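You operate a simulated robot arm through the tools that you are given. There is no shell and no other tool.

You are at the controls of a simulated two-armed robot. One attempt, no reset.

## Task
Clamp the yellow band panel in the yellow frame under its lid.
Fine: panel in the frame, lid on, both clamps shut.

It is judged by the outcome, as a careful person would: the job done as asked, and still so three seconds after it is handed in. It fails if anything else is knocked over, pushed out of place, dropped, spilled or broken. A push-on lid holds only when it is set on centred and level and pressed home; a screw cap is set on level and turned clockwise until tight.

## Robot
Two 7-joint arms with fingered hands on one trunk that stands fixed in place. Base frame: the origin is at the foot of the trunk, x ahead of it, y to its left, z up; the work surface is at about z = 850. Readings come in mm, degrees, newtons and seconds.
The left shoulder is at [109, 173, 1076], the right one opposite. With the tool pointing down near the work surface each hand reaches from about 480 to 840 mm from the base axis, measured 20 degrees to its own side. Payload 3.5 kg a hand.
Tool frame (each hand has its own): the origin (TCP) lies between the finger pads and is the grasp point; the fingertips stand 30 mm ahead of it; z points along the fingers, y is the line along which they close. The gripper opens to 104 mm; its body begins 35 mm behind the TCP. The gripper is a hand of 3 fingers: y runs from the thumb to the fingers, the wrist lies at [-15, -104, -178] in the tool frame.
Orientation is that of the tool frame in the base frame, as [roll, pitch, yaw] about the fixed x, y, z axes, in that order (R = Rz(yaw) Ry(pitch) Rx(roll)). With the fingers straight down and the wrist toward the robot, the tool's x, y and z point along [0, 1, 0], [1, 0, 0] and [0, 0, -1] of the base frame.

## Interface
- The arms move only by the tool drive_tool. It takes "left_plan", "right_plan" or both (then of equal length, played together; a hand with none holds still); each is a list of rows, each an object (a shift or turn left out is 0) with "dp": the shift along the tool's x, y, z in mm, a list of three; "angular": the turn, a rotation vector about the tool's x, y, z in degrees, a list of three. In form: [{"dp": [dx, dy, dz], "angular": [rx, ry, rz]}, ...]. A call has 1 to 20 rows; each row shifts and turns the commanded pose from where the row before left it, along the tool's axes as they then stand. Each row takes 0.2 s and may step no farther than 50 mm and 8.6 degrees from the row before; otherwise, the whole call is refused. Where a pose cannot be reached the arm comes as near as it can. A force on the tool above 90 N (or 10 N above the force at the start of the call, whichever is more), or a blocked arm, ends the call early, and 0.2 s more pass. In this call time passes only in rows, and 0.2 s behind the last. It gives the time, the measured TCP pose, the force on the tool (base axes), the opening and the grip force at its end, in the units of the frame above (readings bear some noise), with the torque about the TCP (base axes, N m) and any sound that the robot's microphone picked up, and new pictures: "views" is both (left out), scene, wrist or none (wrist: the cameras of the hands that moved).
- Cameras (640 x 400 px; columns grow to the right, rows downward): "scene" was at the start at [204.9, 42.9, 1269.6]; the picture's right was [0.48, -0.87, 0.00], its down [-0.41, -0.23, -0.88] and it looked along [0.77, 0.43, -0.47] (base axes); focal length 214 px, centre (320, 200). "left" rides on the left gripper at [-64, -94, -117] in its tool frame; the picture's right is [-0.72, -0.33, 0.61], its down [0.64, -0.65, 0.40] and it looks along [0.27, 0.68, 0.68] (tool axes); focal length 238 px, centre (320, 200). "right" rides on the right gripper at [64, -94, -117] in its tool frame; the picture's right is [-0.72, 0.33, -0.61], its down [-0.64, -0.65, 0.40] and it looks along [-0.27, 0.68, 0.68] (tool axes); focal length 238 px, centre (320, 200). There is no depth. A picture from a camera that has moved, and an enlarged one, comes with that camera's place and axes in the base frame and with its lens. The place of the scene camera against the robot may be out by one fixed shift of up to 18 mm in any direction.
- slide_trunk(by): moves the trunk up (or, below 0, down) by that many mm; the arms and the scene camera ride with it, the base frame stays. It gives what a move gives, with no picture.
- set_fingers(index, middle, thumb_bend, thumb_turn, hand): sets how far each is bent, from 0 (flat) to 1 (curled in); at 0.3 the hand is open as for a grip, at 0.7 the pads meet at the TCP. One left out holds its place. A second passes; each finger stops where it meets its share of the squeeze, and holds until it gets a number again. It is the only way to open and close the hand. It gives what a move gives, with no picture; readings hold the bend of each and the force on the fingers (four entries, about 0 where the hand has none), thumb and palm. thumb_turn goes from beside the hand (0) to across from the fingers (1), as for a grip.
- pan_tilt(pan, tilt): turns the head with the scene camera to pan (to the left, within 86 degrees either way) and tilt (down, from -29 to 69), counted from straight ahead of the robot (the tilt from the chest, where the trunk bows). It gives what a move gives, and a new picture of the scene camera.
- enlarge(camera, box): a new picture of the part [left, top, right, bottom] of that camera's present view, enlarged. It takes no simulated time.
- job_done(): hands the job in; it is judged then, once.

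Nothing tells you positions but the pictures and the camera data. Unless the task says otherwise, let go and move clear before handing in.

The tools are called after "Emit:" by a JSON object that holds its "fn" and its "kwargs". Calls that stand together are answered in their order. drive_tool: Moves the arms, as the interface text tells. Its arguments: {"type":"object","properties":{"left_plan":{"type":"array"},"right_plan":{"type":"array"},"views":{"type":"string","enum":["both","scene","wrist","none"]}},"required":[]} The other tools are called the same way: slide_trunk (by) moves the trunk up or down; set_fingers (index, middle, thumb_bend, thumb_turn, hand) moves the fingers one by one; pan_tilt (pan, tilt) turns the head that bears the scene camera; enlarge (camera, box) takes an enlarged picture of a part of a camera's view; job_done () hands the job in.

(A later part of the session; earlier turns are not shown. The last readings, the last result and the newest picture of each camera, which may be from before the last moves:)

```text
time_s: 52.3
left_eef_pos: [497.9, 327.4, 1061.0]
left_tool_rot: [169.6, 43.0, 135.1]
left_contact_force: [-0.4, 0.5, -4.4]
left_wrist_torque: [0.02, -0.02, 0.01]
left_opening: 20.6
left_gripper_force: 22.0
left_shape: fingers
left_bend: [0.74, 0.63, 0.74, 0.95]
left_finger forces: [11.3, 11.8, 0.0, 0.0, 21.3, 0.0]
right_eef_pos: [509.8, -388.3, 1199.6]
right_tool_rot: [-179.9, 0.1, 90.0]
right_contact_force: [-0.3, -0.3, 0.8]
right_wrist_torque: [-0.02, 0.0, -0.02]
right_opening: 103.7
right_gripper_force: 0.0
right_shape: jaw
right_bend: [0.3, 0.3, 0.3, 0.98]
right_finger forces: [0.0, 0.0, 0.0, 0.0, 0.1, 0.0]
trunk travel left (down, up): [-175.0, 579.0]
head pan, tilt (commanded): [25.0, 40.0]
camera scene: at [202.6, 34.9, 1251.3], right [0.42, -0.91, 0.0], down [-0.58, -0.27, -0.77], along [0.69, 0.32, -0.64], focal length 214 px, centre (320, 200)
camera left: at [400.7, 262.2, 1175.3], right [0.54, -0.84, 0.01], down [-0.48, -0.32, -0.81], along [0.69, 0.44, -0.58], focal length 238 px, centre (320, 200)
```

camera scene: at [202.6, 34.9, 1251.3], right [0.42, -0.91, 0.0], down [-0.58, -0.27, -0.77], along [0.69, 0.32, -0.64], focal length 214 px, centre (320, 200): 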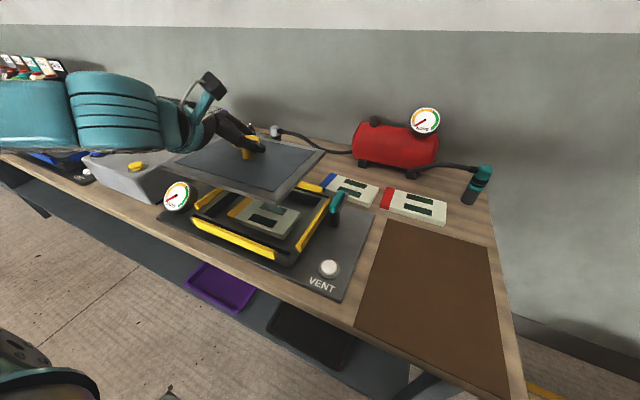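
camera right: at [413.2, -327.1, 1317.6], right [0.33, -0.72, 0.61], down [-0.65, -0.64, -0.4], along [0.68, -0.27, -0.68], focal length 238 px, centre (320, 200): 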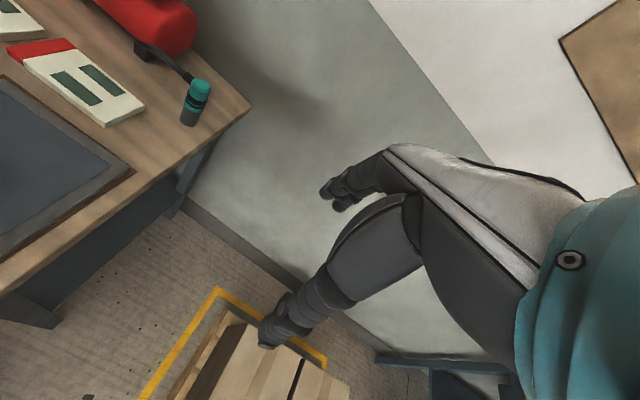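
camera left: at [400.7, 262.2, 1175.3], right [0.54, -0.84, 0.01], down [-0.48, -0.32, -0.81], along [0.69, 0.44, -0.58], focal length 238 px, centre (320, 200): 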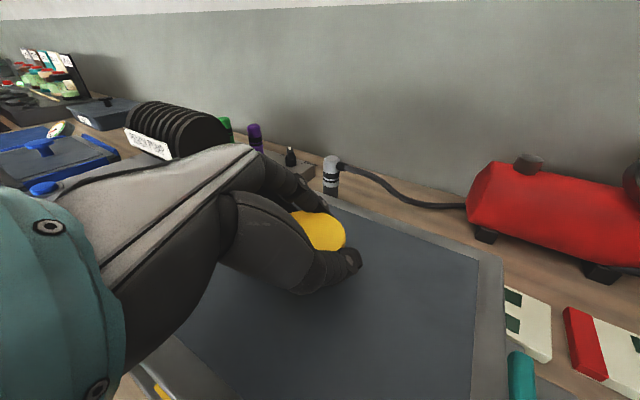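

The lid is now above the frame with its long side along y, and the grip hasn't changed. I'll turn the head to measure its attitude and position against the frame.

Emit:
{"fn": "pan_tilt", "kwargs": {"pan": 38, "tilt": 45}}

Emit:
{"fn": "enlarge", "kwargs": {"camera": "scene", "box": [180, 60, 440, 260]}}

```text
time_s: 53.0
left_eef_pos: [497.7, 327.5, 1060.4]
left_tool_rot: [169.6, 43.1, 134.9]
left_contact_force: [0.2, 0.4, -4.7]
left_wrist_torque: [0.02, 0.02, 0.02]
left_opening: 20.4
left_gripper_force: 21.3
left_shape: fingers
left_bend: [0.74, 0.63, 0.74, 0.95]
left_finger forces: [11.1, 11.6, 0.0, 0.1, 21.3, 0.0]
right_eef_pos: [508.9, -389.6, 1200.6]
right_tool_rot: [180.0, -0.1, 90.0]
right_contact_force: [0.5, -0.5, -0.1]
right_wrist_torque: [0.0, -0.01, 0.01]
right_opening: 104.1
right_gripper_force: 0.1
right_shape: jaw
right_bend: [0.3, 0.3, 0.3, 0.98]
right_finger forces: [0.1, 0.1, 0.0, 0.1, 0.1, 0.0]
trunk travel left (down, up): [-175.0, 579.0]
head pan, tilt (commanded): [38.0, 45.0]
camera scene: at [189.7, 48.9, 1244.1], right [0.62, -0.79, 0.0], down [-0.56, -0.43, -0.71], along [0.56, 0.43, -0.71], focal length 214 px, centre (320, 200)
```

scene: 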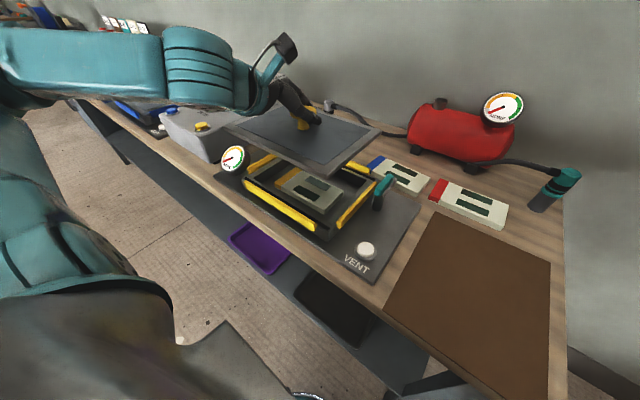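

```text
2.00 times, centred on (310, 160) of scene
camera zoom: at [189.7, 48.9, 1244.1], right [0.62, -0.79, 0.0], down [-0.56, -0.43, -0.71], along [0.56, 0.43, -0.71], focal length 429 px, centre (340, 280)
```

zoom: 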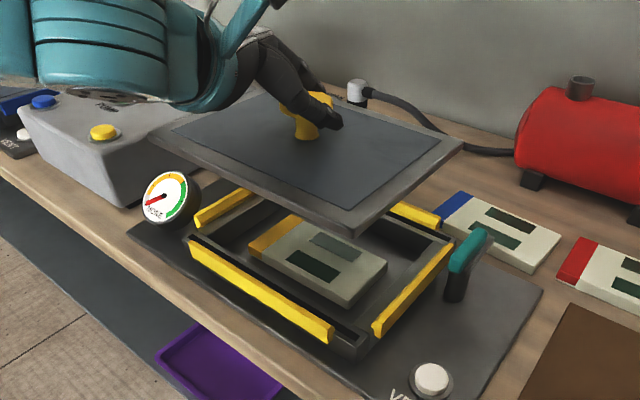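

Emit:
{"fn": "enlarge", "kwargs": {"camera": "scene", "box": [290, 130, 390, 190]}}

Emit:
{"fn": "enlarge", "kwargs": {"camera": "scene", "box": [210, 90, 310, 150]}}

Emit:
{"fn": "enlarge", "kwargs": {"camera": "scene", "box": [300, 90, 400, 150]}}

Emit:
{"fn": "enlarge", "kwargs": {"camera": "left", "box": [400, 200, 560, 400]}}

```text
6.40 times, centred on (340, 160) of scene
camera zoom: at [189.7, 48.9, 1244.1], right [0.62, -0.79, 0.0], down [-0.56, -0.43, -0.71], along [0.56, 0.43, -0.71], focal length 1373 px, centre (192, 456)
```

zoom: 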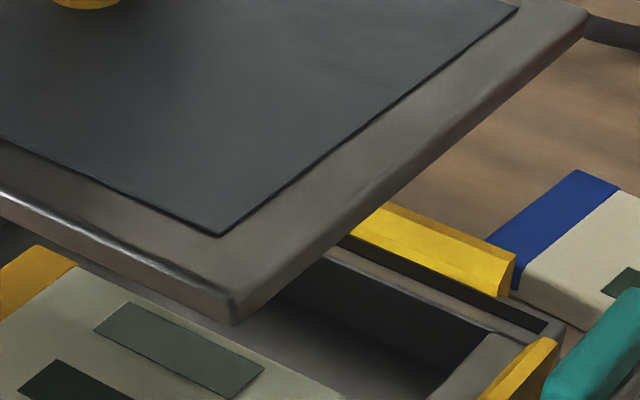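

```text
6.40 times, centred on (260, 120) of scene
camera zoom: at [189.7, 48.9, 1244.1], right [0.62, -0.79, 0.0], down [-0.56, -0.43, -0.71], along [0.56, 0.43, -0.71], focal length 1373 px, centre (704, 712)
```

zoom: 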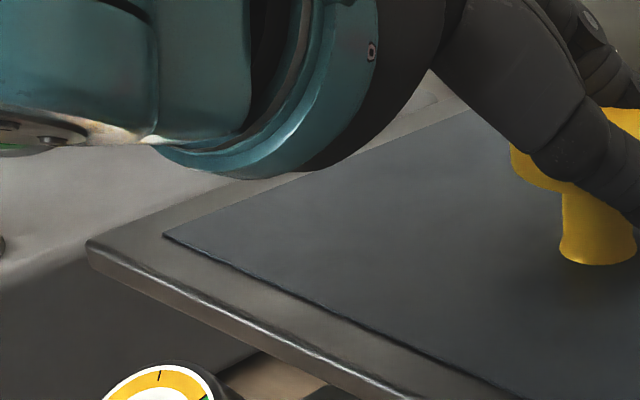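

```text
6.40 times, centred on (350, 120) of scene
camera zoom: at [189.7, 48.9, 1244.1], right [0.62, -0.79, 0.0], down [-0.56, -0.43, -0.71], along [0.56, 0.43, -0.71], focal length 1373 px, centre (128, 712)
```

zoom: 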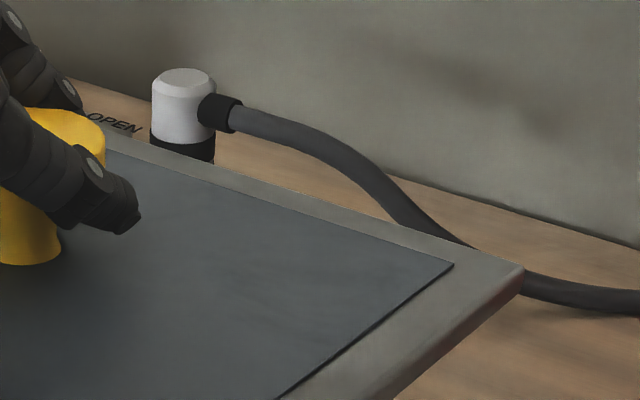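

```text
2.00 times, centred on (480, 300) of left
camera zoom: at [400.5, 261.8, 1175.4], right [0.54, -0.84, 0.01], down [-0.49, -0.32, -0.81], along [0.69, 0.44, -0.58], focal length 477 px, centre (0, 0)
```

zoom: 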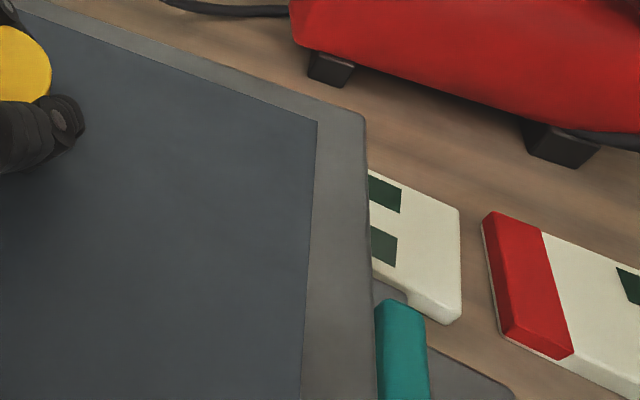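

The lid is within about 2° of level and about 1° off in yaw. I'll correct that small tilt, shift about 6 mm forward, and lower it to just above the guide bars.

Emit:
{"fn": "drive_tool", "kwargs": {"left_plan": [{"dp": [15.4, -2.2, 18]}, {"dp": [15.4, -2.2, 18]}, {"dp": [15.4, -2.2, 18]}, {"dp": [12, -1.7, 14], "angular": [0.45, -2.0, 1.0]}], "views": "both"}}

Emit:
{"fn": "enlarge", "kwargs": {"camera": "scene", "box": [180, 80, 420, 260]}}

```text
time_s: 54.0
left_eef_pos: [511.2, 330.4, 970.3]
left_tool_rot: [168.7, 44.8, 132.9]
left_contact_force: [0.1, 0.2, -4.1]
left_wrist_torque: [0.02, 0.02, -0.02]
left_opening: 20.7
left_gripper_force: 21.8
left_shape: fingers
left_bend: [0.74, 0.63, 0.74, 0.95]
left_finger forces: [11.2, 11.4, 0.0, 0.0, 21.3, 0.0]
left hand out of reach, approached as far as the arm can: row 2
right_eef_pos: [509.1, -388.9, 1199.8]
right_tool_rot: [180.0, 0.1, 90.0]
right_contact_force: [-0.6, 0.1, 0.0]
right_wrist_torque: [-0.03, 0.03, 0.03]
right_opening: 103.3
right_gripper_force: 0.1
right_shape: jaw
right_bend: [0.3, 0.3, 0.3, 0.98]
right_finger forces: [0.0, 0.0, 0.0, 0.0, 0.0, 0.0]
trunk travel left (down, up): [-175.0, 579.0]
head pan, tilt (commanded): [38.0, 45.0]
camera scene: at [189.7, 49.3, 1244.1], right [0.62, -0.79, 0.0], down [-0.56, -0.44, -0.71], along [0.56, 0.43, -0.71], focal length 214 px, centre (320, 200)
camera left: at [410.5, 268.5, 1084.6], right [0.52, -0.85, 0.03], down [-0.47, -0.32, -0.82], along [0.71, 0.41, -0.57], focal length 238 px, centre (320, 200)
```

scene: 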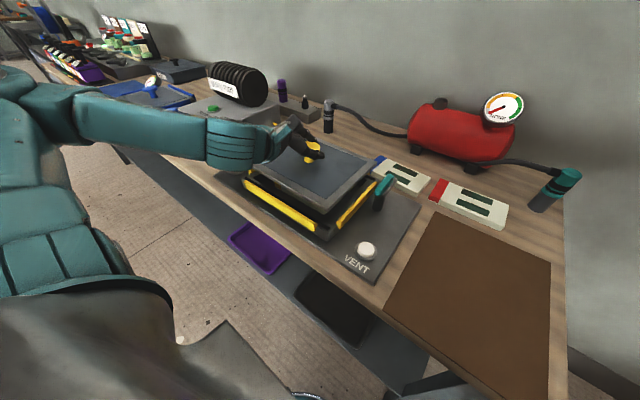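
left: 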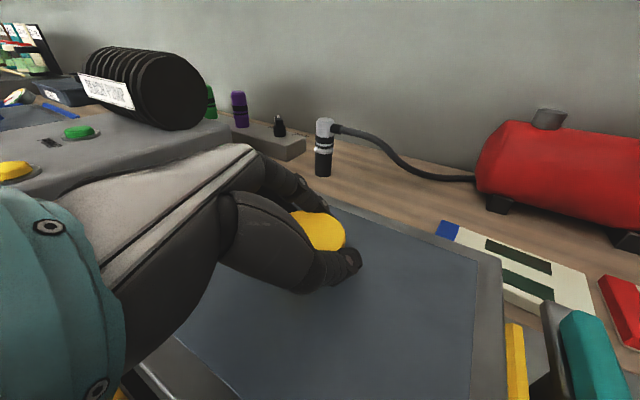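

```text
2.22 times, centred on (300, 170) of scene
camera zoom: at [189.7, 49.3, 1244.1], right [0.62, -0.79, 0.0], down [-0.56, -0.44, -0.71], along [0.56, 0.43, -0.71], focal length 477 px, centre (364, 267)
```

zoom: 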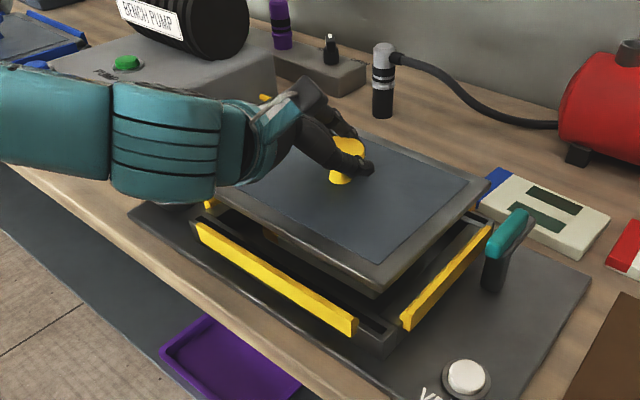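

The lid is now just above the bars. One row hit a reach limit and nudged it, so I'll re-measure the lid corners against the frame from close zooms.

Emit:
{"fn": "enlarge", "kwargs": {"camera": "scene", "box": [290, 150, 390, 230]}}

Emit:
{"fn": "enlarge", "kwargs": {"camera": "scene", "box": [220, 120, 300, 200]}}

Emit:
{"fn": "enlarge", "kwargs": {"camera": "scene", "box": [320, 120, 400, 180]}}

Emit:
{"fn": "enlarge", "kwargs": {"camera": "left", "box": [420, 200, 580, 400]}}

Emit:
{"fn": "enlarge", "kwargs": {"camera": "left", "box": [100, 300, 300, 400]}}

```text
5.00 times, centred on (340, 190) of scene
camera zoom: at [189.7, 49.3, 1244.1], right [0.62, -0.79, 0.0], down [-0.56, -0.44, -0.71], along [0.56, 0.43, -0.71], focal length 1072 px, centre (220, 250)
```

zoom: 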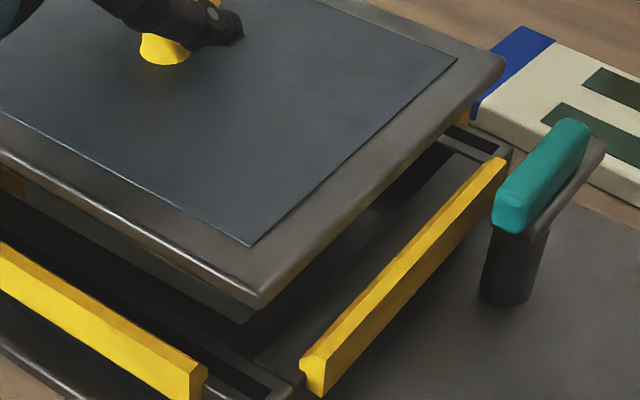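

```text
5.00 times, centred on (260, 160) of scene
camera zoom: at [189.7, 49.3, 1244.1], right [0.62, -0.79, 0.0], down [-0.56, -0.44, -0.71], along [0.56, 0.43, -0.71], focal length 1072 px, centre (620, 400)
```

zoom: 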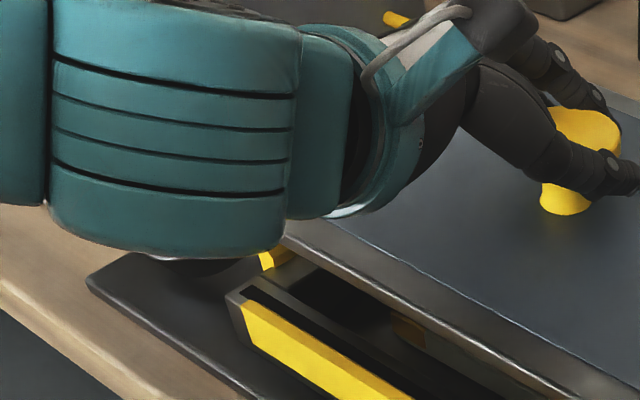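

```text
6.67 times, centred on (360, 150) of scene
camera zoom: at [189.7, 49.3, 1244.1], right [0.62, -0.79, 0.0], down [-0.56, -0.44, -0.71], along [0.56, 0.43, -0.71], focal length 1430 px, centre (53, 533)
```

zoom: 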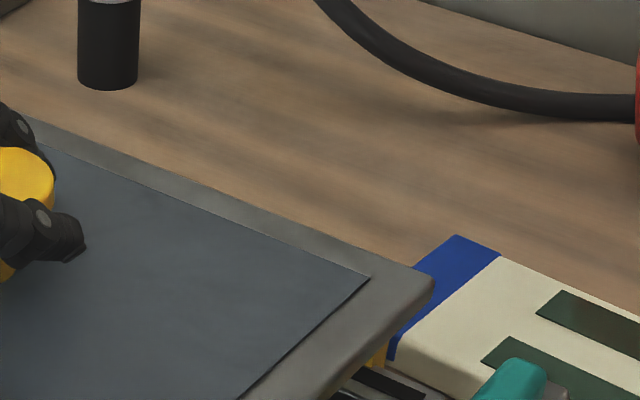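

```text
2.00 times, centred on (500, 300) of left
camera zoom: at [410.5, 268.5, 1084.6], right [0.52, -0.85, 0.03], down [-0.47, -0.32, -0.82], along [0.71, 0.41, -0.57], focal length 477 px, centre (-40, 0)
```

zoom: 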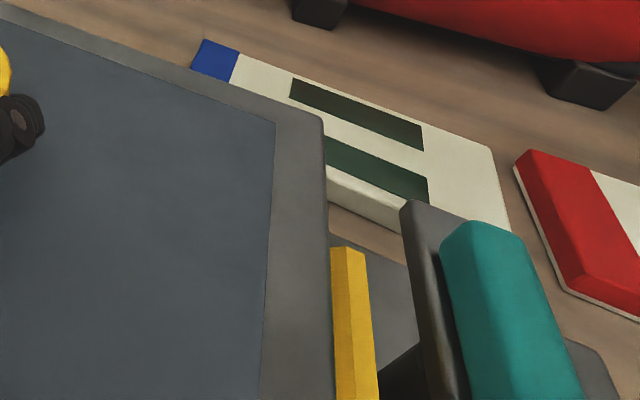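

```text
3.20 times, centred on (200, 350) of left
camera zoom: at [410.5, 268.5, 1084.6], right [0.52, -0.85, 0.03], down [-0.47, -0.32, -0.82], along [0.71, 0.41, -0.57], focal length 763 px, centre (704, -280)
```

zoom: 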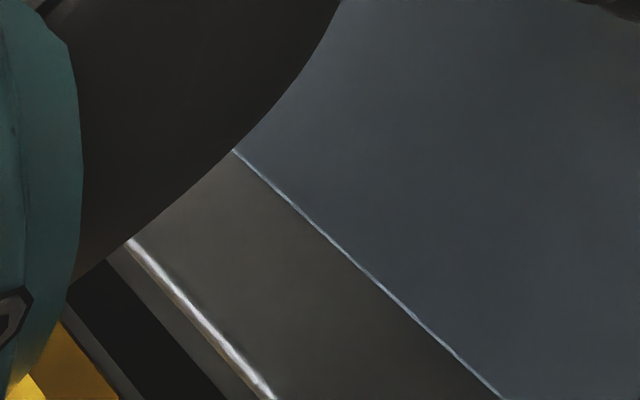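

From both cameras the lid centre is about [508, 332] and its far and left sides are about 1° low. The frame centre is about [498, 327], so I'll apply that small levelling and shift before lowering.

Emit:
{"fn": "drive_tool", "kwargs": {"left_plan": [{"dp": [2, -9.8, -4], "angular": [-0.94, -0.26, 1.04]}, {"dp": [0, 0, 0]}], "views": "both"}}

Emit:
{"fn": "enlarge", "kwargs": {"camera": "left", "box": [420, 200, 580, 400]}}

Emit:
{"fn": "enlarge", "kwargs": {"camera": "scene", "box": [290, 140, 390, 240]}}

Emit:
{"fn": "enlarge", "kwargs": {"camera": "scene", "box": [220, 130, 320, 210]}}

```text
time_s: 54.6
left_eef_pos: [513.3, 329.0, 971.8]
left_tool_rot: [166.8, 44.8, 131.5]
left_contact_force: [-0.7, 0.6, -3.4]
left_wrist_torque: [0.03, 0.01, 0.01]
left_opening: 20.3
left_gripper_force: 21.9
left_shape: fingers
left_bend: [0.74, 0.63, 0.74, 0.95]
left_finger forces: [11.2, 11.5, 0.1, 0.0, 21.4, 0.0]
left hand out of reach, approached as far as the arm can: row 1
right_eef_pos: [508.7, -389.5, 1199.6]
right_tool_rot: [179.9, 0.0, 90.0]
right_contact_force: [0.0, 0.1, -0.4]
right_wrist_torque: [-0.03, -0.01, 0.01]
right_opening: 103.4
right_gripper_force: 0.1
right_shape: jaw
right_bend: [0.3, 0.3, 0.3, 0.98]
right_finger forces: [0.0, 0.0, 0.0, 0.1, 0.0, 0.0]
trunk travel left (down, up): [-175.0, 579.0]
head pan, tilt (commanded): [38.0, 45.0]
camera scene: at [189.6, 49.0, 1244.1], right [0.62, -0.79, 0.0], down [-0.56, -0.44, -0.71], along [0.56, 0.44, -0.71], focal length 214 px, centre (320, 200)
camera left: at [410.5, 266.1, 1081.7], right [0.52, -0.85, 0.03], down [-0.45, -0.31, -0.84], along [0.72, 0.42, -0.55], focal length 238 px, centre (320, 200)
```

scene: 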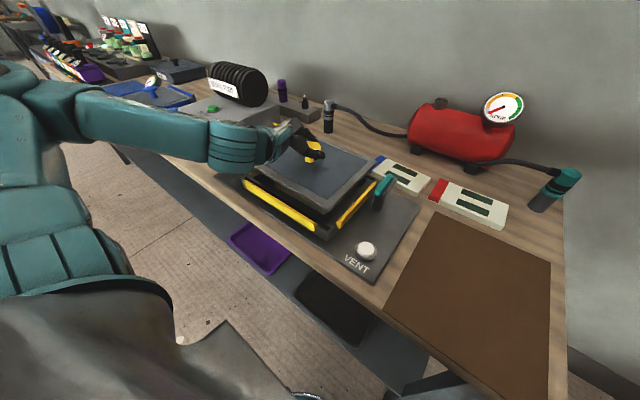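
left: 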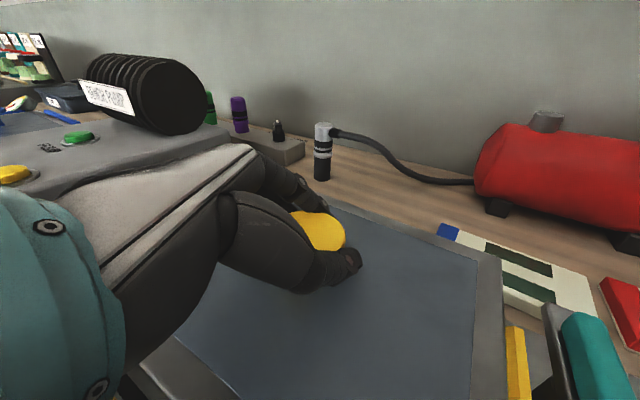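

```text
2.00 times, centred on (500, 300) of left
camera zoom: at [410.5, 266.1, 1081.7], right [0.52, -0.85, 0.03], down [-0.45, -0.31, -0.84], along [0.72, 0.42, -0.55], focal length 477 px, centre (-40, 0)
```

zoom: 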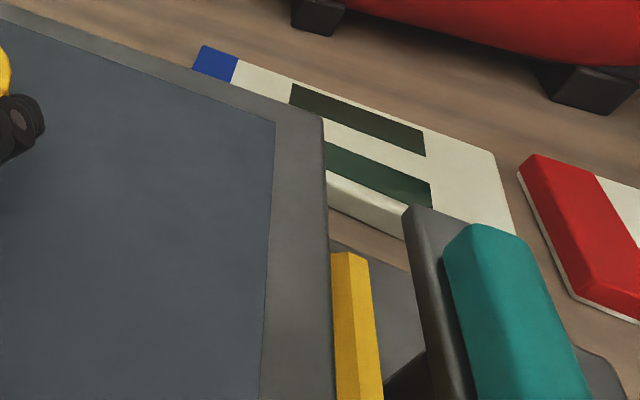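

```text
4.00 times, centred on (340, 190) of scene
camera zoom: at [189.6, 49.0, 1244.1], right [0.62, -0.79, 0.0], down [-0.56, -0.44, -0.71], along [0.56, 0.44, -0.71], focal length 858 px, centre (240, 240)
```

zoom: 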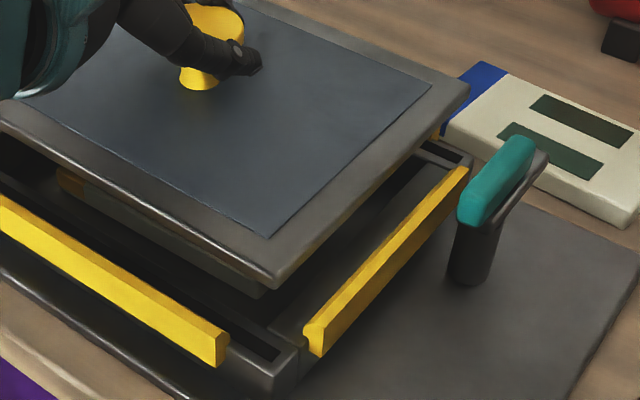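

```text
5.00 times, centred on (270, 170) of scene
camera zoom: at [189.6, 49.0, 1244.1], right [0.62, -0.79, 0.0], down [-0.56, -0.44, -0.71], along [0.56, 0.44, -0.71], focal length 1072 px, centre (570, 350)
```

zoom: 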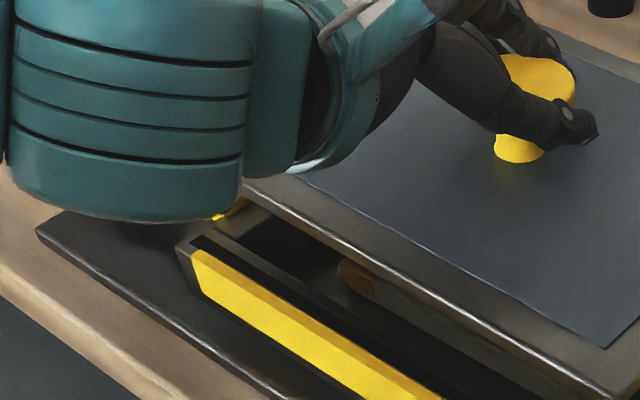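

The hand is at its near limit (elbow fully folded), so it cannot come back those last 10 mm. Raising the trunk moves the shoulder up and back and gives it room, so I'll raise by 130 mm, which also lifts the lid.

Emit:
{"fn": "slide_trunk", "kwargs": {"by": 130}}

```text
time_s: 56.2
left_eef_pos: [514.9, 330.4, 1100.8]
left_tool_rot: [166.7, 44.8, 131.4]
left_contact_force: [-0.4, 0.5, -4.5]
left_wrist_torque: [0.02, 0.02, -0.01]
left_opening: 20.3
left_gripper_force: 21.7
left_shape: fingers
left_bend: [0.74, 0.63, 0.74, 0.95]
left_finger forces: [11.1, 11.6, 0.1, 0.1, 21.6, 0.0]
right_eef_pos: [509.4, -390.7, 1329.0]
right_tool_rot: [-179.9, -0.1, 90.1]
right_contact_force: [0.3, 0.0, 0.3]
right_wrist_torque: [0.0, 0.04, 0.01]
right_opening: 103.7
right_gripper_force: 0.1
right_shape: jaw
right_bend: [0.3, 0.3, 0.3, 0.98]
right_finger forces: [0.0, 0.0, 0.0, 0.0, 0.0, 0.1]
trunk travel left (down, up): [-305.0, 449.0]
head pan, tilt (commanded): [38.0, 45.0]
```

Emit:
{"fn": "drive_tool", "kwargs": {"left_plan": [{"dp": [23.8, -8.5, 20.75]}, {"dp": [23.8, -8.5, 20.75]}, {"dp": [23.8, -8.5, 20.75]}, {"dp": [23.8, -8.5, 20.75]}], "views": "both"}}

```text
time_s: 57.2
left_eef_pos: [501.9, 323.9, 971.2]
left_tool_rot: [166.6, 44.9, 131.3]
left_contact_force: [-0.3, -0.1, -4.6]
left_wrist_torque: [0.0, 0.04, 0.02]
left_opening: 20.1
left_gripper_force: 22.4
left_shape: fingers
left_bend: [0.74, 0.63, 0.74, 0.95]
left_finger forces: [11.3, 11.7, 0.0, 0.0, 21.6, 0.0]
right_eef_pos: [509.9, -388.9, 1329.3]
right_tool_rot: [-179.9, -0.1, 89.9]
right_contact_force: [-0.9, 0.0, 0.2]
right_wrist_torque: [-0.01, 0.04, -0.02]
right_opening: 103.8
right_gripper_force: 0.1
right_shape: jaw
right_bend: [0.3, 0.3, 0.3, 0.98]
right_finger forces: [0.1, 0.0, 0.0, 0.0, 0.0, 0.0]
trunk travel left (down, up): [-305.0, 449.0]
head pan, tilt (commanded): [38.0, 45.0]
camera scene: at [131.7, 49.2, 1377.8], right [0.62, -0.79, 0.0], down [-0.56, -0.44, -0.71], along [0.56, 0.44, -0.71], focal length 214 px, centre (320, 200)
camera left: at [397.3, 260.7, 1080.9], right [0.52, -0.85, 0.03], down [-0.45, -0.31, -0.84], along [0.73, 0.42, -0.54], focal length 238 px, centre (320, 200)
```

scene: 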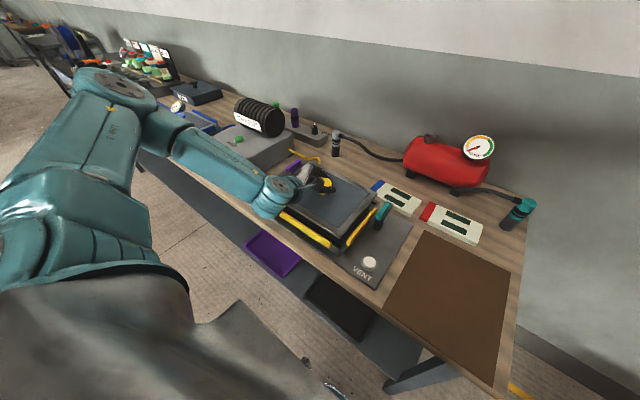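
left: 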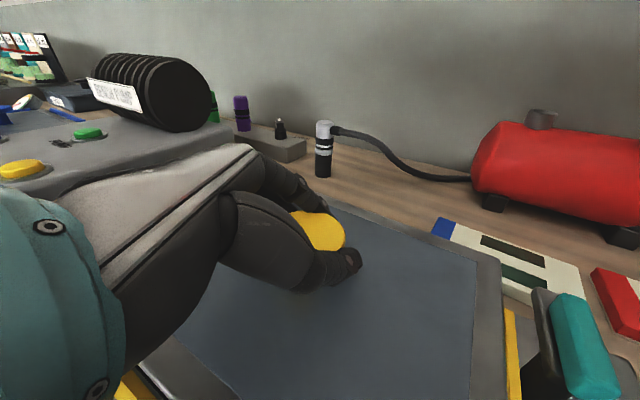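

The pose is in reach now. I'll verify the alignment of the lid with the frame before lowering.

Emit:
{"fn": "enlarge", "kwargs": {"camera": "scene", "box": [320, 170, 400, 260]}}

Emit:
{"fn": "enlarge", "kwargs": {"camera": "scene", "box": [260, 150, 400, 260]}}

Emit:
{"fn": "enlarge", "kwargs": {"camera": "left", "box": [420, 200, 580, 400]}}

Emit:
{"fn": "enlarge", "kwargs": {"camera": "left", "box": [100, 280, 320, 400]}}

```text
4.44 times, centred on (360, 215) of scene
camera zoom: at [131.7, 49.2, 1377.8], right [0.62, -0.79, 0.0], down [-0.56, -0.44, -0.71], along [0.56, 0.44, -0.71], focal length 953 px, centre (142, 133)
```

zoom: 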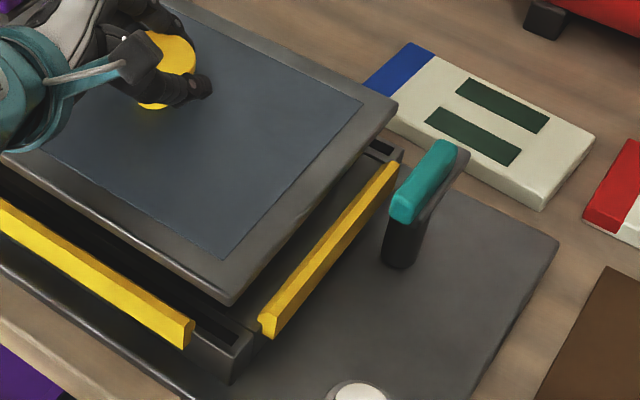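

```text
3.64 times, centred on (330, 205) of scene
camera zoom: at [131.7, 49.2, 1377.8], right [0.62, -0.79, 0.0], down [-0.56, -0.44, -0.71], along [0.56, 0.44, -0.71], focal length 780 px, centre (284, 182)
```

zoom: 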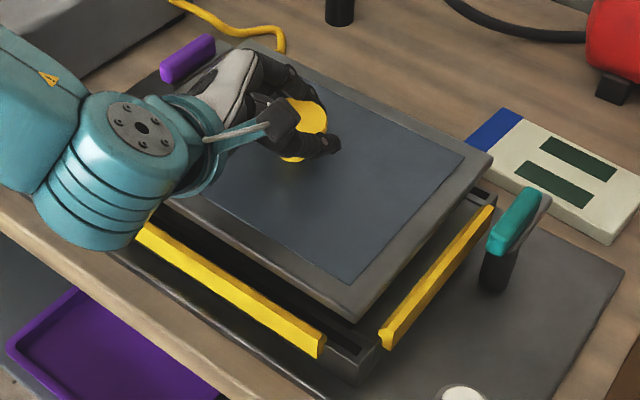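

```text
2.00 times, centred on (500, 300) of left
camera zoom: at [397.3, 260.7, 1080.9], right [0.52, -0.85, 0.03], down [-0.45, -0.31, -0.84], along [0.73, 0.42, -0.54], focal length 477 px, centre (-40, 0)
```

zoom: 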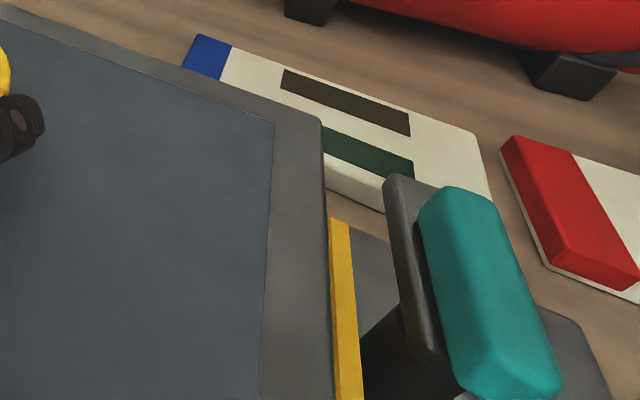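

```text
2.91 times, centred on (210, 340) of left
camera zoom: at [397.3, 260.7, 1080.9], right [0.52, -0.85, 0.03], down [-0.45, -0.31, -0.84], along [0.73, 0.42, -0.54], focal length 693 px, centre (640, -207)
```

zoom: 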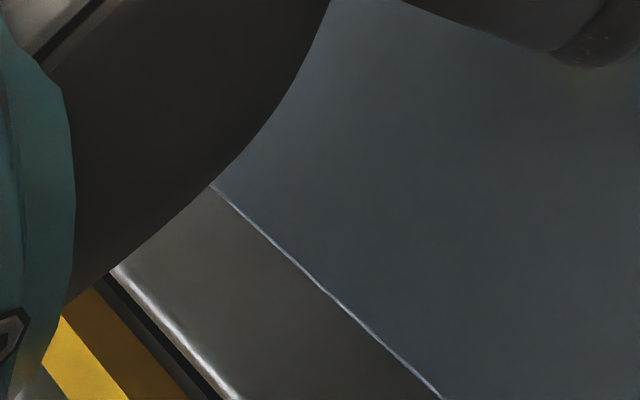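

Emit:
{"fn": "enlarge", "kwargs": {"camera": "scene", "box": [300, 190, 350, 240]}}

Emit:
{"fn": "enlarge", "kwargs": {"camera": "scene", "box": [280, 180, 340, 230]}}

Emit:
{"fn": "enlarge", "kwargs": {"camera": "scene", "box": [340, 175, 400, 225]}}

```text
8.00 times, centred on (325, 215) of scene
camera zoom: at [131.7, 49.2, 1377.8], right [0.62, -0.79, 0.0], down [-0.56, -0.44, -0.71], along [0.56, 0.44, -0.71], focal length 1716 px, centre (280, 80)
```

zoom: 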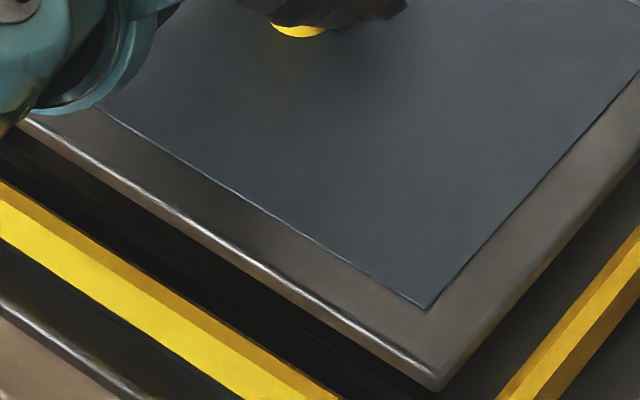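

```text
8.00 times, centred on (310, 205) of scene
camera zoom: at [131.7, 49.2, 1377.8], right [0.62, -0.79, 0.0], down [-0.56, -0.44, -0.71], along [0.56, 0.44, -0.71], focal length 1716 px, centre (400, 160)
```

zoom: 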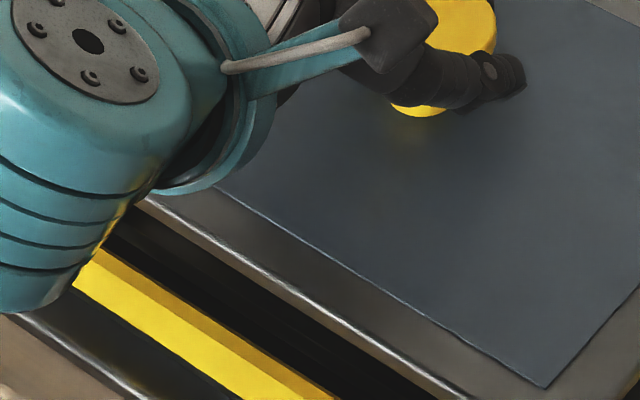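

```text
8.00 times, centred on (370, 200) of scene
camera zoom: at [131.7, 49.2, 1377.8], right [0.62, -0.79, 0.0], down [-0.56, -0.44, -0.71], along [0.56, 0.44, -0.71], focal length 1716 px, centre (-80, 200)
```

zoom: 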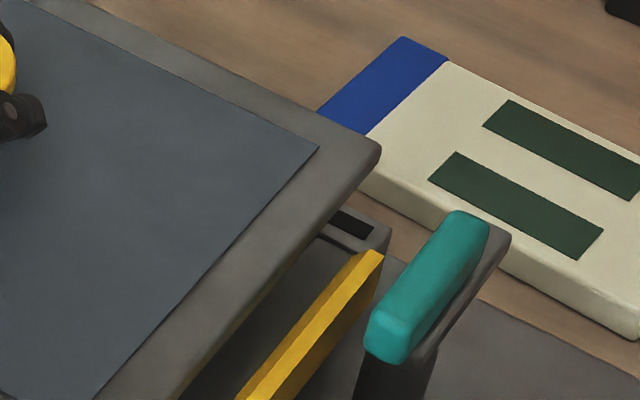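

The lid is level within about half a degree, square to the frame and centred within 2–3 mm. I'll lower it in steps and watch the force.

Emit:
{"fn": "drive_tool", "kwargs": {"left_plan": [{"dp": [7.9, -0.8, 9.9]}, {"dp": [8.8, -2.0, 8.6]}], "views": "both"}}

Emit:
{"fn": "enlarge", "kwargs": {"camera": "scene", "box": [260, 150, 400, 260]}}

Emit:
{"fn": "enlarge", "kwargs": {"camera": "left", "box": [420, 200, 580, 400]}}

```text
time_s: 57.8
left_eef_pos: [500.4, 327.5, 953.4]
left_tool_rot: [166.8, 44.7, 131.4]
left_contact_force: [-0.3, 0.7, -3.7]
left_wrist_torque: [-0.04, -0.02, 0.0]
left_opening: 20.1
left_gripper_force: 22.5
left_shape: fingers
left_bend: [0.74, 0.63, 0.74, 0.95]
left_finger forces: [11.3, 11.7, 0.0, 0.1, 21.6, 0.0]
left hand out of reach, approached as far as the arm can: row 2
right_eef_pos: [508.6, -390.4, 1331.0]
right_tool_rot: [-180.0, 0.0, 90.0]
right_contact_force: [-0.3, -0.2, -0.5]
right_wrist_torque: [-0.01, 0.02, 0.03]
right_opening: 103.7
right_gripper_force: 0.1
right_shape: jaw
right_bend: [0.3, 0.3, 0.3, 0.98]
right_finger forces: [0.1, 0.1, 0.0, 0.0, 0.0, 0.1]
trunk travel left (down, up): [-305.0, 449.0]
head pan, tilt (commanded): [38.0, 45.0]
camera scene: at [131.2, 49.0, 1377.9], right [0.62, -0.79, 0.0], down [-0.56, -0.44, -0.71], along [0.56, 0.44, -0.71], focal length 214 px, centre (320, 200)
camera left: at [398.2, 263.8, 1064.2], right [0.52, -0.86, 0.03], down [-0.46, -0.3, -0.84], along [0.72, 0.42, -0.55], focal length 238 px, centre (320, 200)
```

scene: 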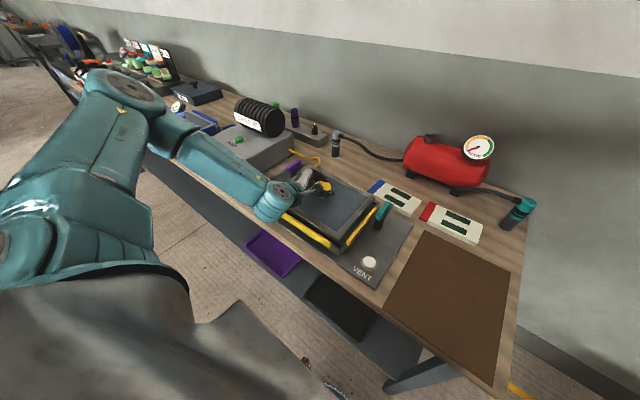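
left: 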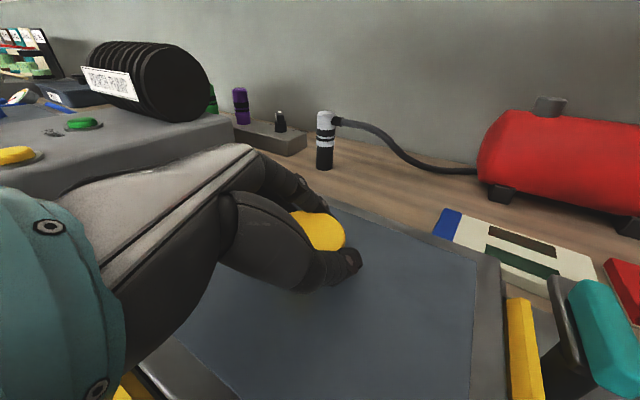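

```text
3.64 times, centred on (330, 205) of scene
camera zoom: at [131.2, 49.0, 1377.9], right [0.62, -0.79, 0.0], down [-0.56, -0.44, -0.71], along [0.56, 0.44, -0.71], focal length 780 px, centre (284, 182)
```

zoom: 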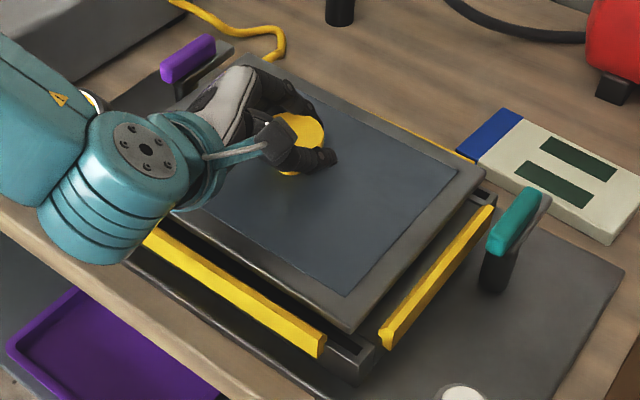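

```text
2.00 times, centred on (500, 300) of left
camera zoom: at [398.2, 263.8, 1064.2], right [0.52, -0.86, 0.03], down [-0.46, -0.3, -0.84], along [0.72, 0.42, -0.55], focal length 477 px, centre (-40, 0)
```

zoom: 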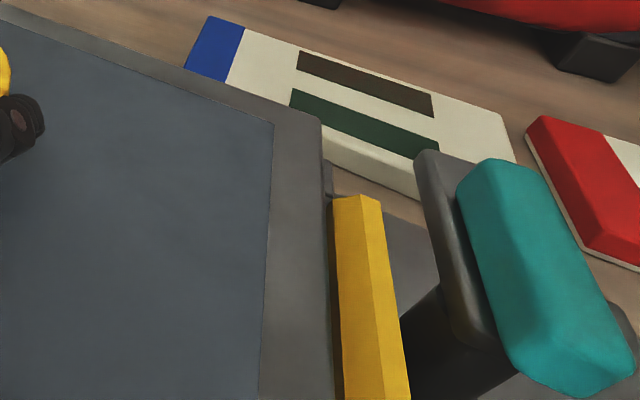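

The lid is just inside the bars' flare, about 20 mm above its seat, but the arm is at a limit again. Raising the trunk a bit more should free the last bit of descent, so I'll go up 80 mm and come down again.

Emit:
{"fn": "slide_trunk", "kwargs": {"by": 80}}

```text
time_s: 59.0
left_eef_pos: [497.4, 326.9, 1055.1]
left_tool_rot: [164.1, 46.2, 129.5]
left_contact_force: [0.1, -0.6, -3.6]
left_wrist_torque: [-0.04, -0.01, -0.03]
left_opening: 20.1
left_gripper_force: 21.9
left_shape: fingers
left_bend: [0.74, 0.63, 0.74, 0.95]
left_finger forces: [11.2, 11.4, 0.0, 0.0, 21.7, 0.0]
right_eef_pos: [511.2, -388.4, 1409.3]
right_tool_rot: [-179.9, 0.0, 89.9]
right_contact_force: [1.0, 0.4, 0.4]
right_wrist_torque: [-0.02, 0.0, 0.01]
right_opening: 103.8
right_gripper_force: 0.1
right_shape: jaw
right_bend: [0.3, 0.3, 0.3, 0.98]
right_finger forces: [0.0, 0.0, 0.0, 0.0, 0.1, 0.0]
trunk travel left (down, up): [-385.0, 369.0]
head pan, tilt (commanded): [38.0, 45.0]
```

The hand drifted in orientation there, so that trunk height is too far. The reachable window suggests a trunk height of about +90 mm, so I'll lift the lid clear first and then bring the trunk down.

Emit:
{"fn": "drive_tool", "kwargs": {"left_plan": [{"dp": [-21.6, 5.7, -20]}, {"dp": [-21.6, 5.7, -20]}], "views": "none"}}

Emit:
{"fn": "slide_trunk", "kwargs": {"by": -120}}

```text
time_s: 59.6
left_eef_pos: [495.9, 327.8, 1116.1]
left_tool_rot: [163.9, 46.3, 129.3]
left_contact_force: [0.2, 0.0, -4.4]
left_wrist_torque: [-0.05, -0.01, 0.01]
left_opening: 20.2
left_gripper_force: 21.6
left_shape: fingers
left_bend: [0.74, 0.63, 0.74, 0.95]
left_finger forces: [11.3, 11.6, 0.0, 0.1, 21.8, 0.0]
right_eef_pos: [509.4, -388.6, 1409.5]
right_tool_rot: [179.9, -0.1, 90.1]
right_contact_force: [0.7, -0.2, 0.3]
right_wrist_torque: [0.01, -0.03, 0.03]
right_opening: 103.4
right_gripper_force: 0.1
right_shape: jaw
right_bend: [0.3, 0.3, 0.3, 0.98]
right_finger forces: [0.0, 0.0, 0.0, 0.0, 0.0, 0.1]
trunk travel left (down, up): [-385.0, 369.0]
head pan, tilt (commanded): [38.0, 45.0]
```

```text
time_s: 61.1
left_eef_pos: [495.0, 328.9, 997.2]
left_tool_rot: [164.0, 46.4, 129.5]
left_contact_force: [0.0, 0.0, -3.5]
left_wrist_torque: [-0.04, 0.02, 0.01]
left_opening: 20.3
left_gripper_force: 22.1
left_shape: fingers
left_bend: [0.74, 0.63, 0.74, 0.95]
left_finger forces: [11.3, 11.3, 0.0, 0.0, 21.9, 0.1]
right_eef_pos: [508.5, -389.1, 1291.1]
right_tool_rot: [-180.0, -0.1, 90.2]
right_contact_force: [-1.0, 0.1, -0.2]
right_wrist_torque: [0.01, 0.01, 0.03]
right_opening: 103.8
right_gripper_force: 0.1
right_shape: jaw
right_bend: [0.3, 0.3, 0.3, 0.98]
right_finger forces: [0.0, 0.0, 0.0, 0.1, 0.0, 0.0]
trunk travel left (down, up): [-265.0, 489.0]
head pan, tilt (commanded): [38.0, 45.0]
```

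Emit:
{"fn": "drive_tool", "kwargs": {"left_plan": [{"dp": [-5.4, 1.35, 6.3], "angular": [1.34, 1.84, -0.89]}, {"dp": [0, 0, 0]}], "views": "none"}}

```text
time_s: 61.7
left_eef_pos: [503.8, 323.6, 996.7]
left_tool_rot: [166.7, 44.7, 131.3]
left_contact_force: [-0.4, -0.1, -3.5]
left_wrist_torque: [-0.04, 0.0, -0.02]
left_opening: 19.9
left_gripper_force: 22.5
left_shape: fingers
left_bend: [0.74, 0.63, 0.74, 0.95]
left_finger forces: [11.4, 11.5, 0.0, 0.0, 21.8, 0.1]
right_eef_pos: [509.1, -389.5, 1291.7]
right_tool_rot: [-180.0, 0.0, 90.0]
right_contact_force: [0.1, 0.4, -0.8]
right_wrist_torque: [0.02, -0.01, 0.01]
right_opening: 103.7
right_gripper_force: 0.0
right_shape: jaw
right_bend: [0.3, 0.3, 0.3, 0.98]
right_finger forces: [0.1, 0.1, 0.1, 0.0, 0.1, 0.0]
trunk travel left (down, up): [-265.0, 489.0]
head pan, tilt (commanded): [38.0, 45.0]
```

The target orientation is reached without a limit warning. I'll lower step by step.

Emit:
{"fn": "drive_tool", "kwargs": {"left_plan": [{"dp": [9.9, -2.3, 9.7]}, {"dp": [9.9, -2.3, 9.7]}, {"dp": [7.8, -1.8, 7.6]}], "views": "both"}}

Emit:
{"fn": "enlarge", "kwargs": {"camera": "scene", "box": [260, 140, 400, 250]}}

Emit:
{"fn": "enlarge", "kwargs": {"camera": "left", "box": [420, 200, 580, 400]}}

```text
time_s: 62.5
left_eef_pos: [502.7, 325.3, 956.9]
left_tool_rot: [166.8, 44.8, 131.3]
left_contact_force: [-0.7, 0.2, -5.0]
left_wrist_torque: [-0.03, 0.03, 0.02]
left_opening: 20.1
left_gripper_force: 22.1
left_shape: fingers
left_bend: [0.74, 0.63, 0.74, 0.95]
left_finger forces: [11.3, 11.6, 0.0, 0.0, 21.7, 0.1]
right_eef_pos: [508.7, -388.7, 1290.0]
right_tool_rot: [-179.9, 0.1, 90.0]
right_contact_force: [1.1, 0.0, 0.5]
right_wrist_torque: [0.01, 0.03, -0.02]
right_opening: 103.9
right_gripper_force: 0.0
right_shape: jaw
right_bend: [0.3, 0.3, 0.3, 0.98]
right_finger forces: [0.1, 0.1, 0.0, 0.0, 0.0, 0.0]
trunk travel left (down, up): [-265.0, 489.0]
head pan, tilt (commanded): [38.0, 45.0]
camera scene: at [147.3, 49.1, 1337.0], right [0.62, -0.79, 0.0], down [-0.56, -0.44, -0.71], along [0.56, 0.44, -0.71], focal length 214 px, centre (320, 200)
camera left: at [399.9, 260.8, 1066.7], right [0.52, -0.86, 0.03], down [-0.45, -0.3, -0.84], along [0.73, 0.42, -0.55], focal length 238 px, centre (320, 200)
```

scene: 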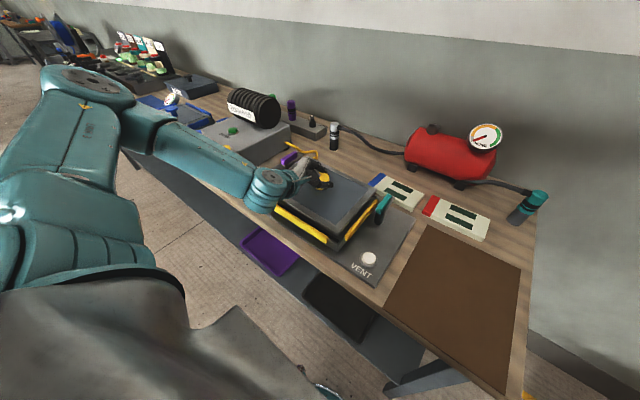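
left: 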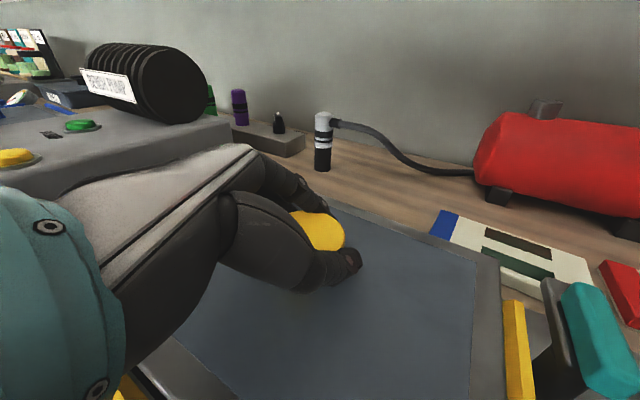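

```text
3.64 times, centred on (330, 195) of scene
camera zoom: at [147.3, 49.1, 1337.0], right [0.62, -0.79, 0.0], down [-0.56, -0.44, -0.71], along [0.56, 0.44, -0.71], focal length 780 px, centre (284, 218)
```

zoom: 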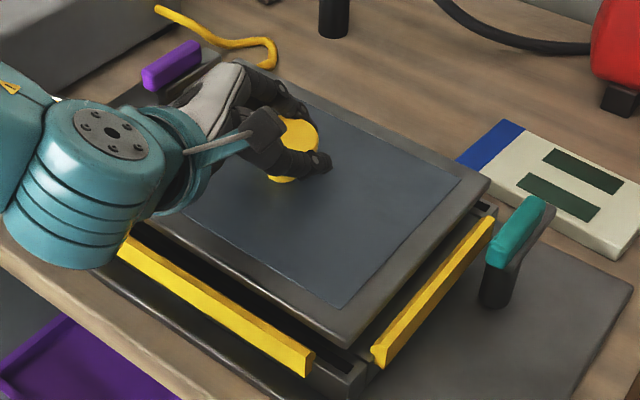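

```text
2.00 times, centred on (500, 300) of left
camera zoom: at [399.9, 260.8, 1066.7], right [0.52, -0.86, 0.03], down [-0.45, -0.3, -0.84], along [0.73, 0.42, -0.55], focal length 477 px, centre (-40, 0)
```

zoom: 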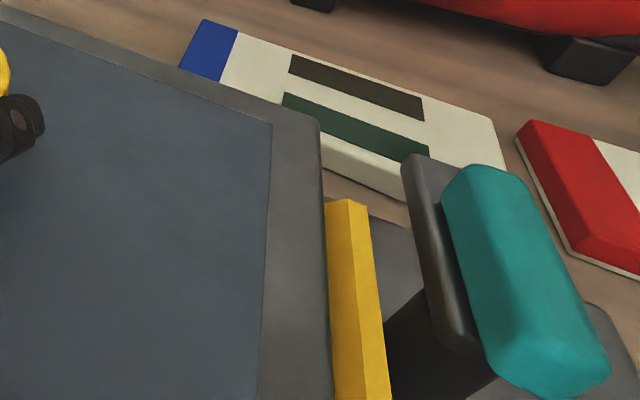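

The lid is centred at about [496.5, 328], within 2 mm of the frame centre. I'll continue down in small steps until it seats.

Emit:
{"fn": "drive_tool", "kwargs": {"left_plan": [{"dp": [5.6, -1.3, 5.5]}, {"dp": [4.2, -1.0, 4.1]}], "views": "none"}}

```text
time_s: 63.1
left_eef_pos: [502.9, 322.6, 944.7]
left_tool_rot: [166.4, 44.8, 131.2]
left_contact_force: [-1.8, -0.4, -0.8]
left_wrist_torque: [-0.1, -0.06, -0.07]
left_opening: 19.3
left_gripper_force: 22.8
left_shape: fingers
left_bend: [0.74, 0.63, 0.74, 0.95]
left_finger forces: [11.3, 11.9, 0.0, 0.0, 22.1, 0.0]
right_eef_pos: [508.4, -389.3, 1290.7]
right_tool_rot: [179.9, 0.0, 90.0]
right_contact_force: [-0.6, -0.2, 0.0]
right_wrist_torque: [0.0, 0.05, 0.0]
right_opening: 103.5
right_gripper_force: 0.1
right_shape: jaw
right_bend: [0.3, 0.3, 0.3, 0.98]
right_finger forces: [0.0, 0.1, 0.0, 0.0, 0.0, 0.0]
trunk travel left (down, up): [-265.0, 489.0]
head pan, tilt (commanded): [38.0, 45.0]
```

Contact has started, since the weight on the hand dropped. I'll look before going further.

Emit:
{"fn": "enlarge", "kwargs": {"camera": "scene", "box": [260, 140, 400, 250]}}

Emit:
{"fn": "enlarge", "kwargs": {"camera": "left", "box": [400, 180, 560, 400]}}

Emit:
{"fn": "enlarge", "kwargs": {"camera": "scene", "box": [310, 190, 370, 240]}}

Emit:
{"fn": "enlarge", "kwargs": {"camera": "left", "box": [90, 280, 320, 400]}}

```text
3.64 times, centred on (330, 195) of scene
camera zoom: at [146.5, 48.6, 1337.2], right [0.62, -0.79, 0.0], down [-0.56, -0.44, -0.71], along [0.56, 0.44, -0.71], focal length 780 px, centre (284, 218)
```

zoom: 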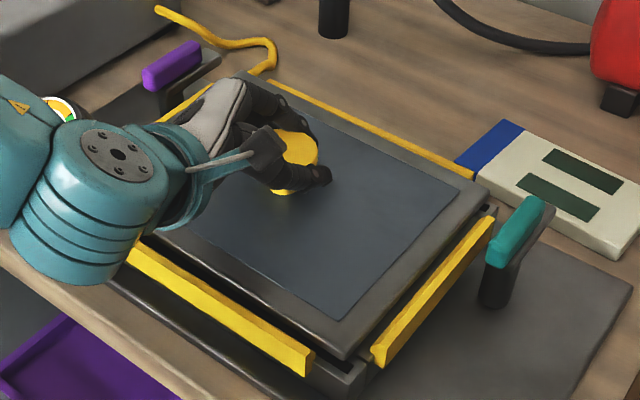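

```text
1.82 times, centred on (480, 290) of left
camera zoom: at [399.5, 260.2, 1054.2], right [0.52, -0.86, 0.03], down [-0.45, -0.3, -0.84], along [0.73, 0.42, -0.54], focal length 433 px, centre (29, 36)
```

zoom: 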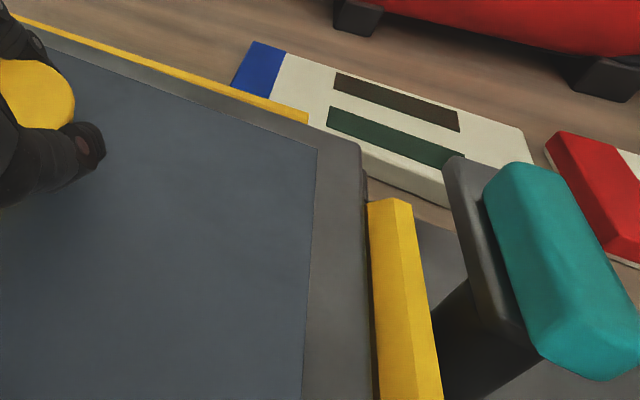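

```text
8.00 times, centred on (340, 215) of scene
camera zoom: at [146.5, 48.6, 1337.2], right [0.62, -0.79, 0.0], down [-0.56, -0.44, -0.71], along [0.56, 0.44, -0.71], focal length 1716 px, centre (160, 80)
```

zoom: 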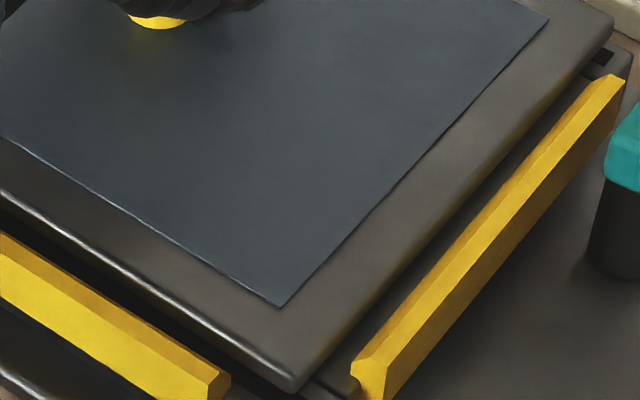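

```text
2.78 times, centred on (205, 340) of left
camera zoom: at [399.5, 260.2, 1054.2], right [0.52, -0.86, 0.03], down [-0.45, -0.3, -0.84], along [0.73, 0.42, -0.54], focal length 663 px, centre (640, -190)
```

zoom: 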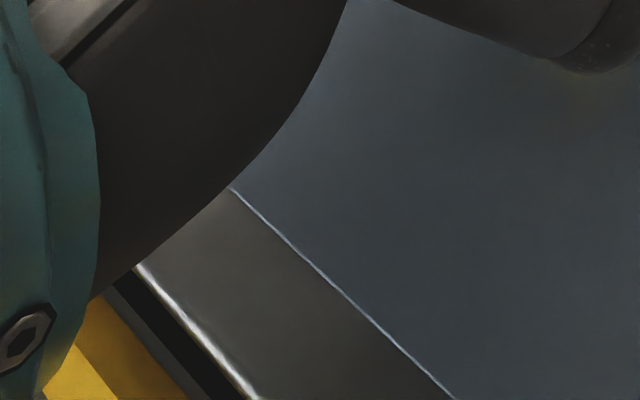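

The lid sits inside all four bars and the force pattern suggests it is touching near its middle, so several edges are starting to bear. I'll lower another 2–3 mm and watch how stiff the contact is.

Emit:
{"fn": "drive_tool", "kwargs": {"left_plan": [{"dp": [1.4, -0.3, 1.4]}], "views": "none"}}

```text
time_s: 63.5
left_eef_pos: [502.2, 322.6, 941.4]
left_tool_rot: [166.7, 44.8, 131.3]
left_contact_force: [-4.0, -2.9, -1.9]
left_wrist_torque: [0.03, -0.05, -0.02]
left_opening: 18.9
left_gripper_force: 23.5
left_shape: fingers
left_bend: [0.74, 0.63, 0.74, 0.95]
left_finger forces: [11.4, 10.4, 0.0, 0.1, 25.4, 0.1]
right_eef_pos: [509.1, -390.2, 1290.0]
right_tool_rot: [179.9, 0.0, 90.0]
right_contact_force: [-0.3, 0.0, -0.1]
right_wrist_torque: [0.0, 0.02, -0.02]
right_opening: 103.9
right_gripper_force: 0.1
right_shape: jaw
right_bend: [0.3, 0.3, 0.3, 0.98]
right_finger forces: [0.0, 0.0, 0.0, 0.1, 0.1, 0.0]
trunk travel left (down, up): [-265.0, 489.0]
head pan, tilt (commanded): [38.0, 45.0]
```

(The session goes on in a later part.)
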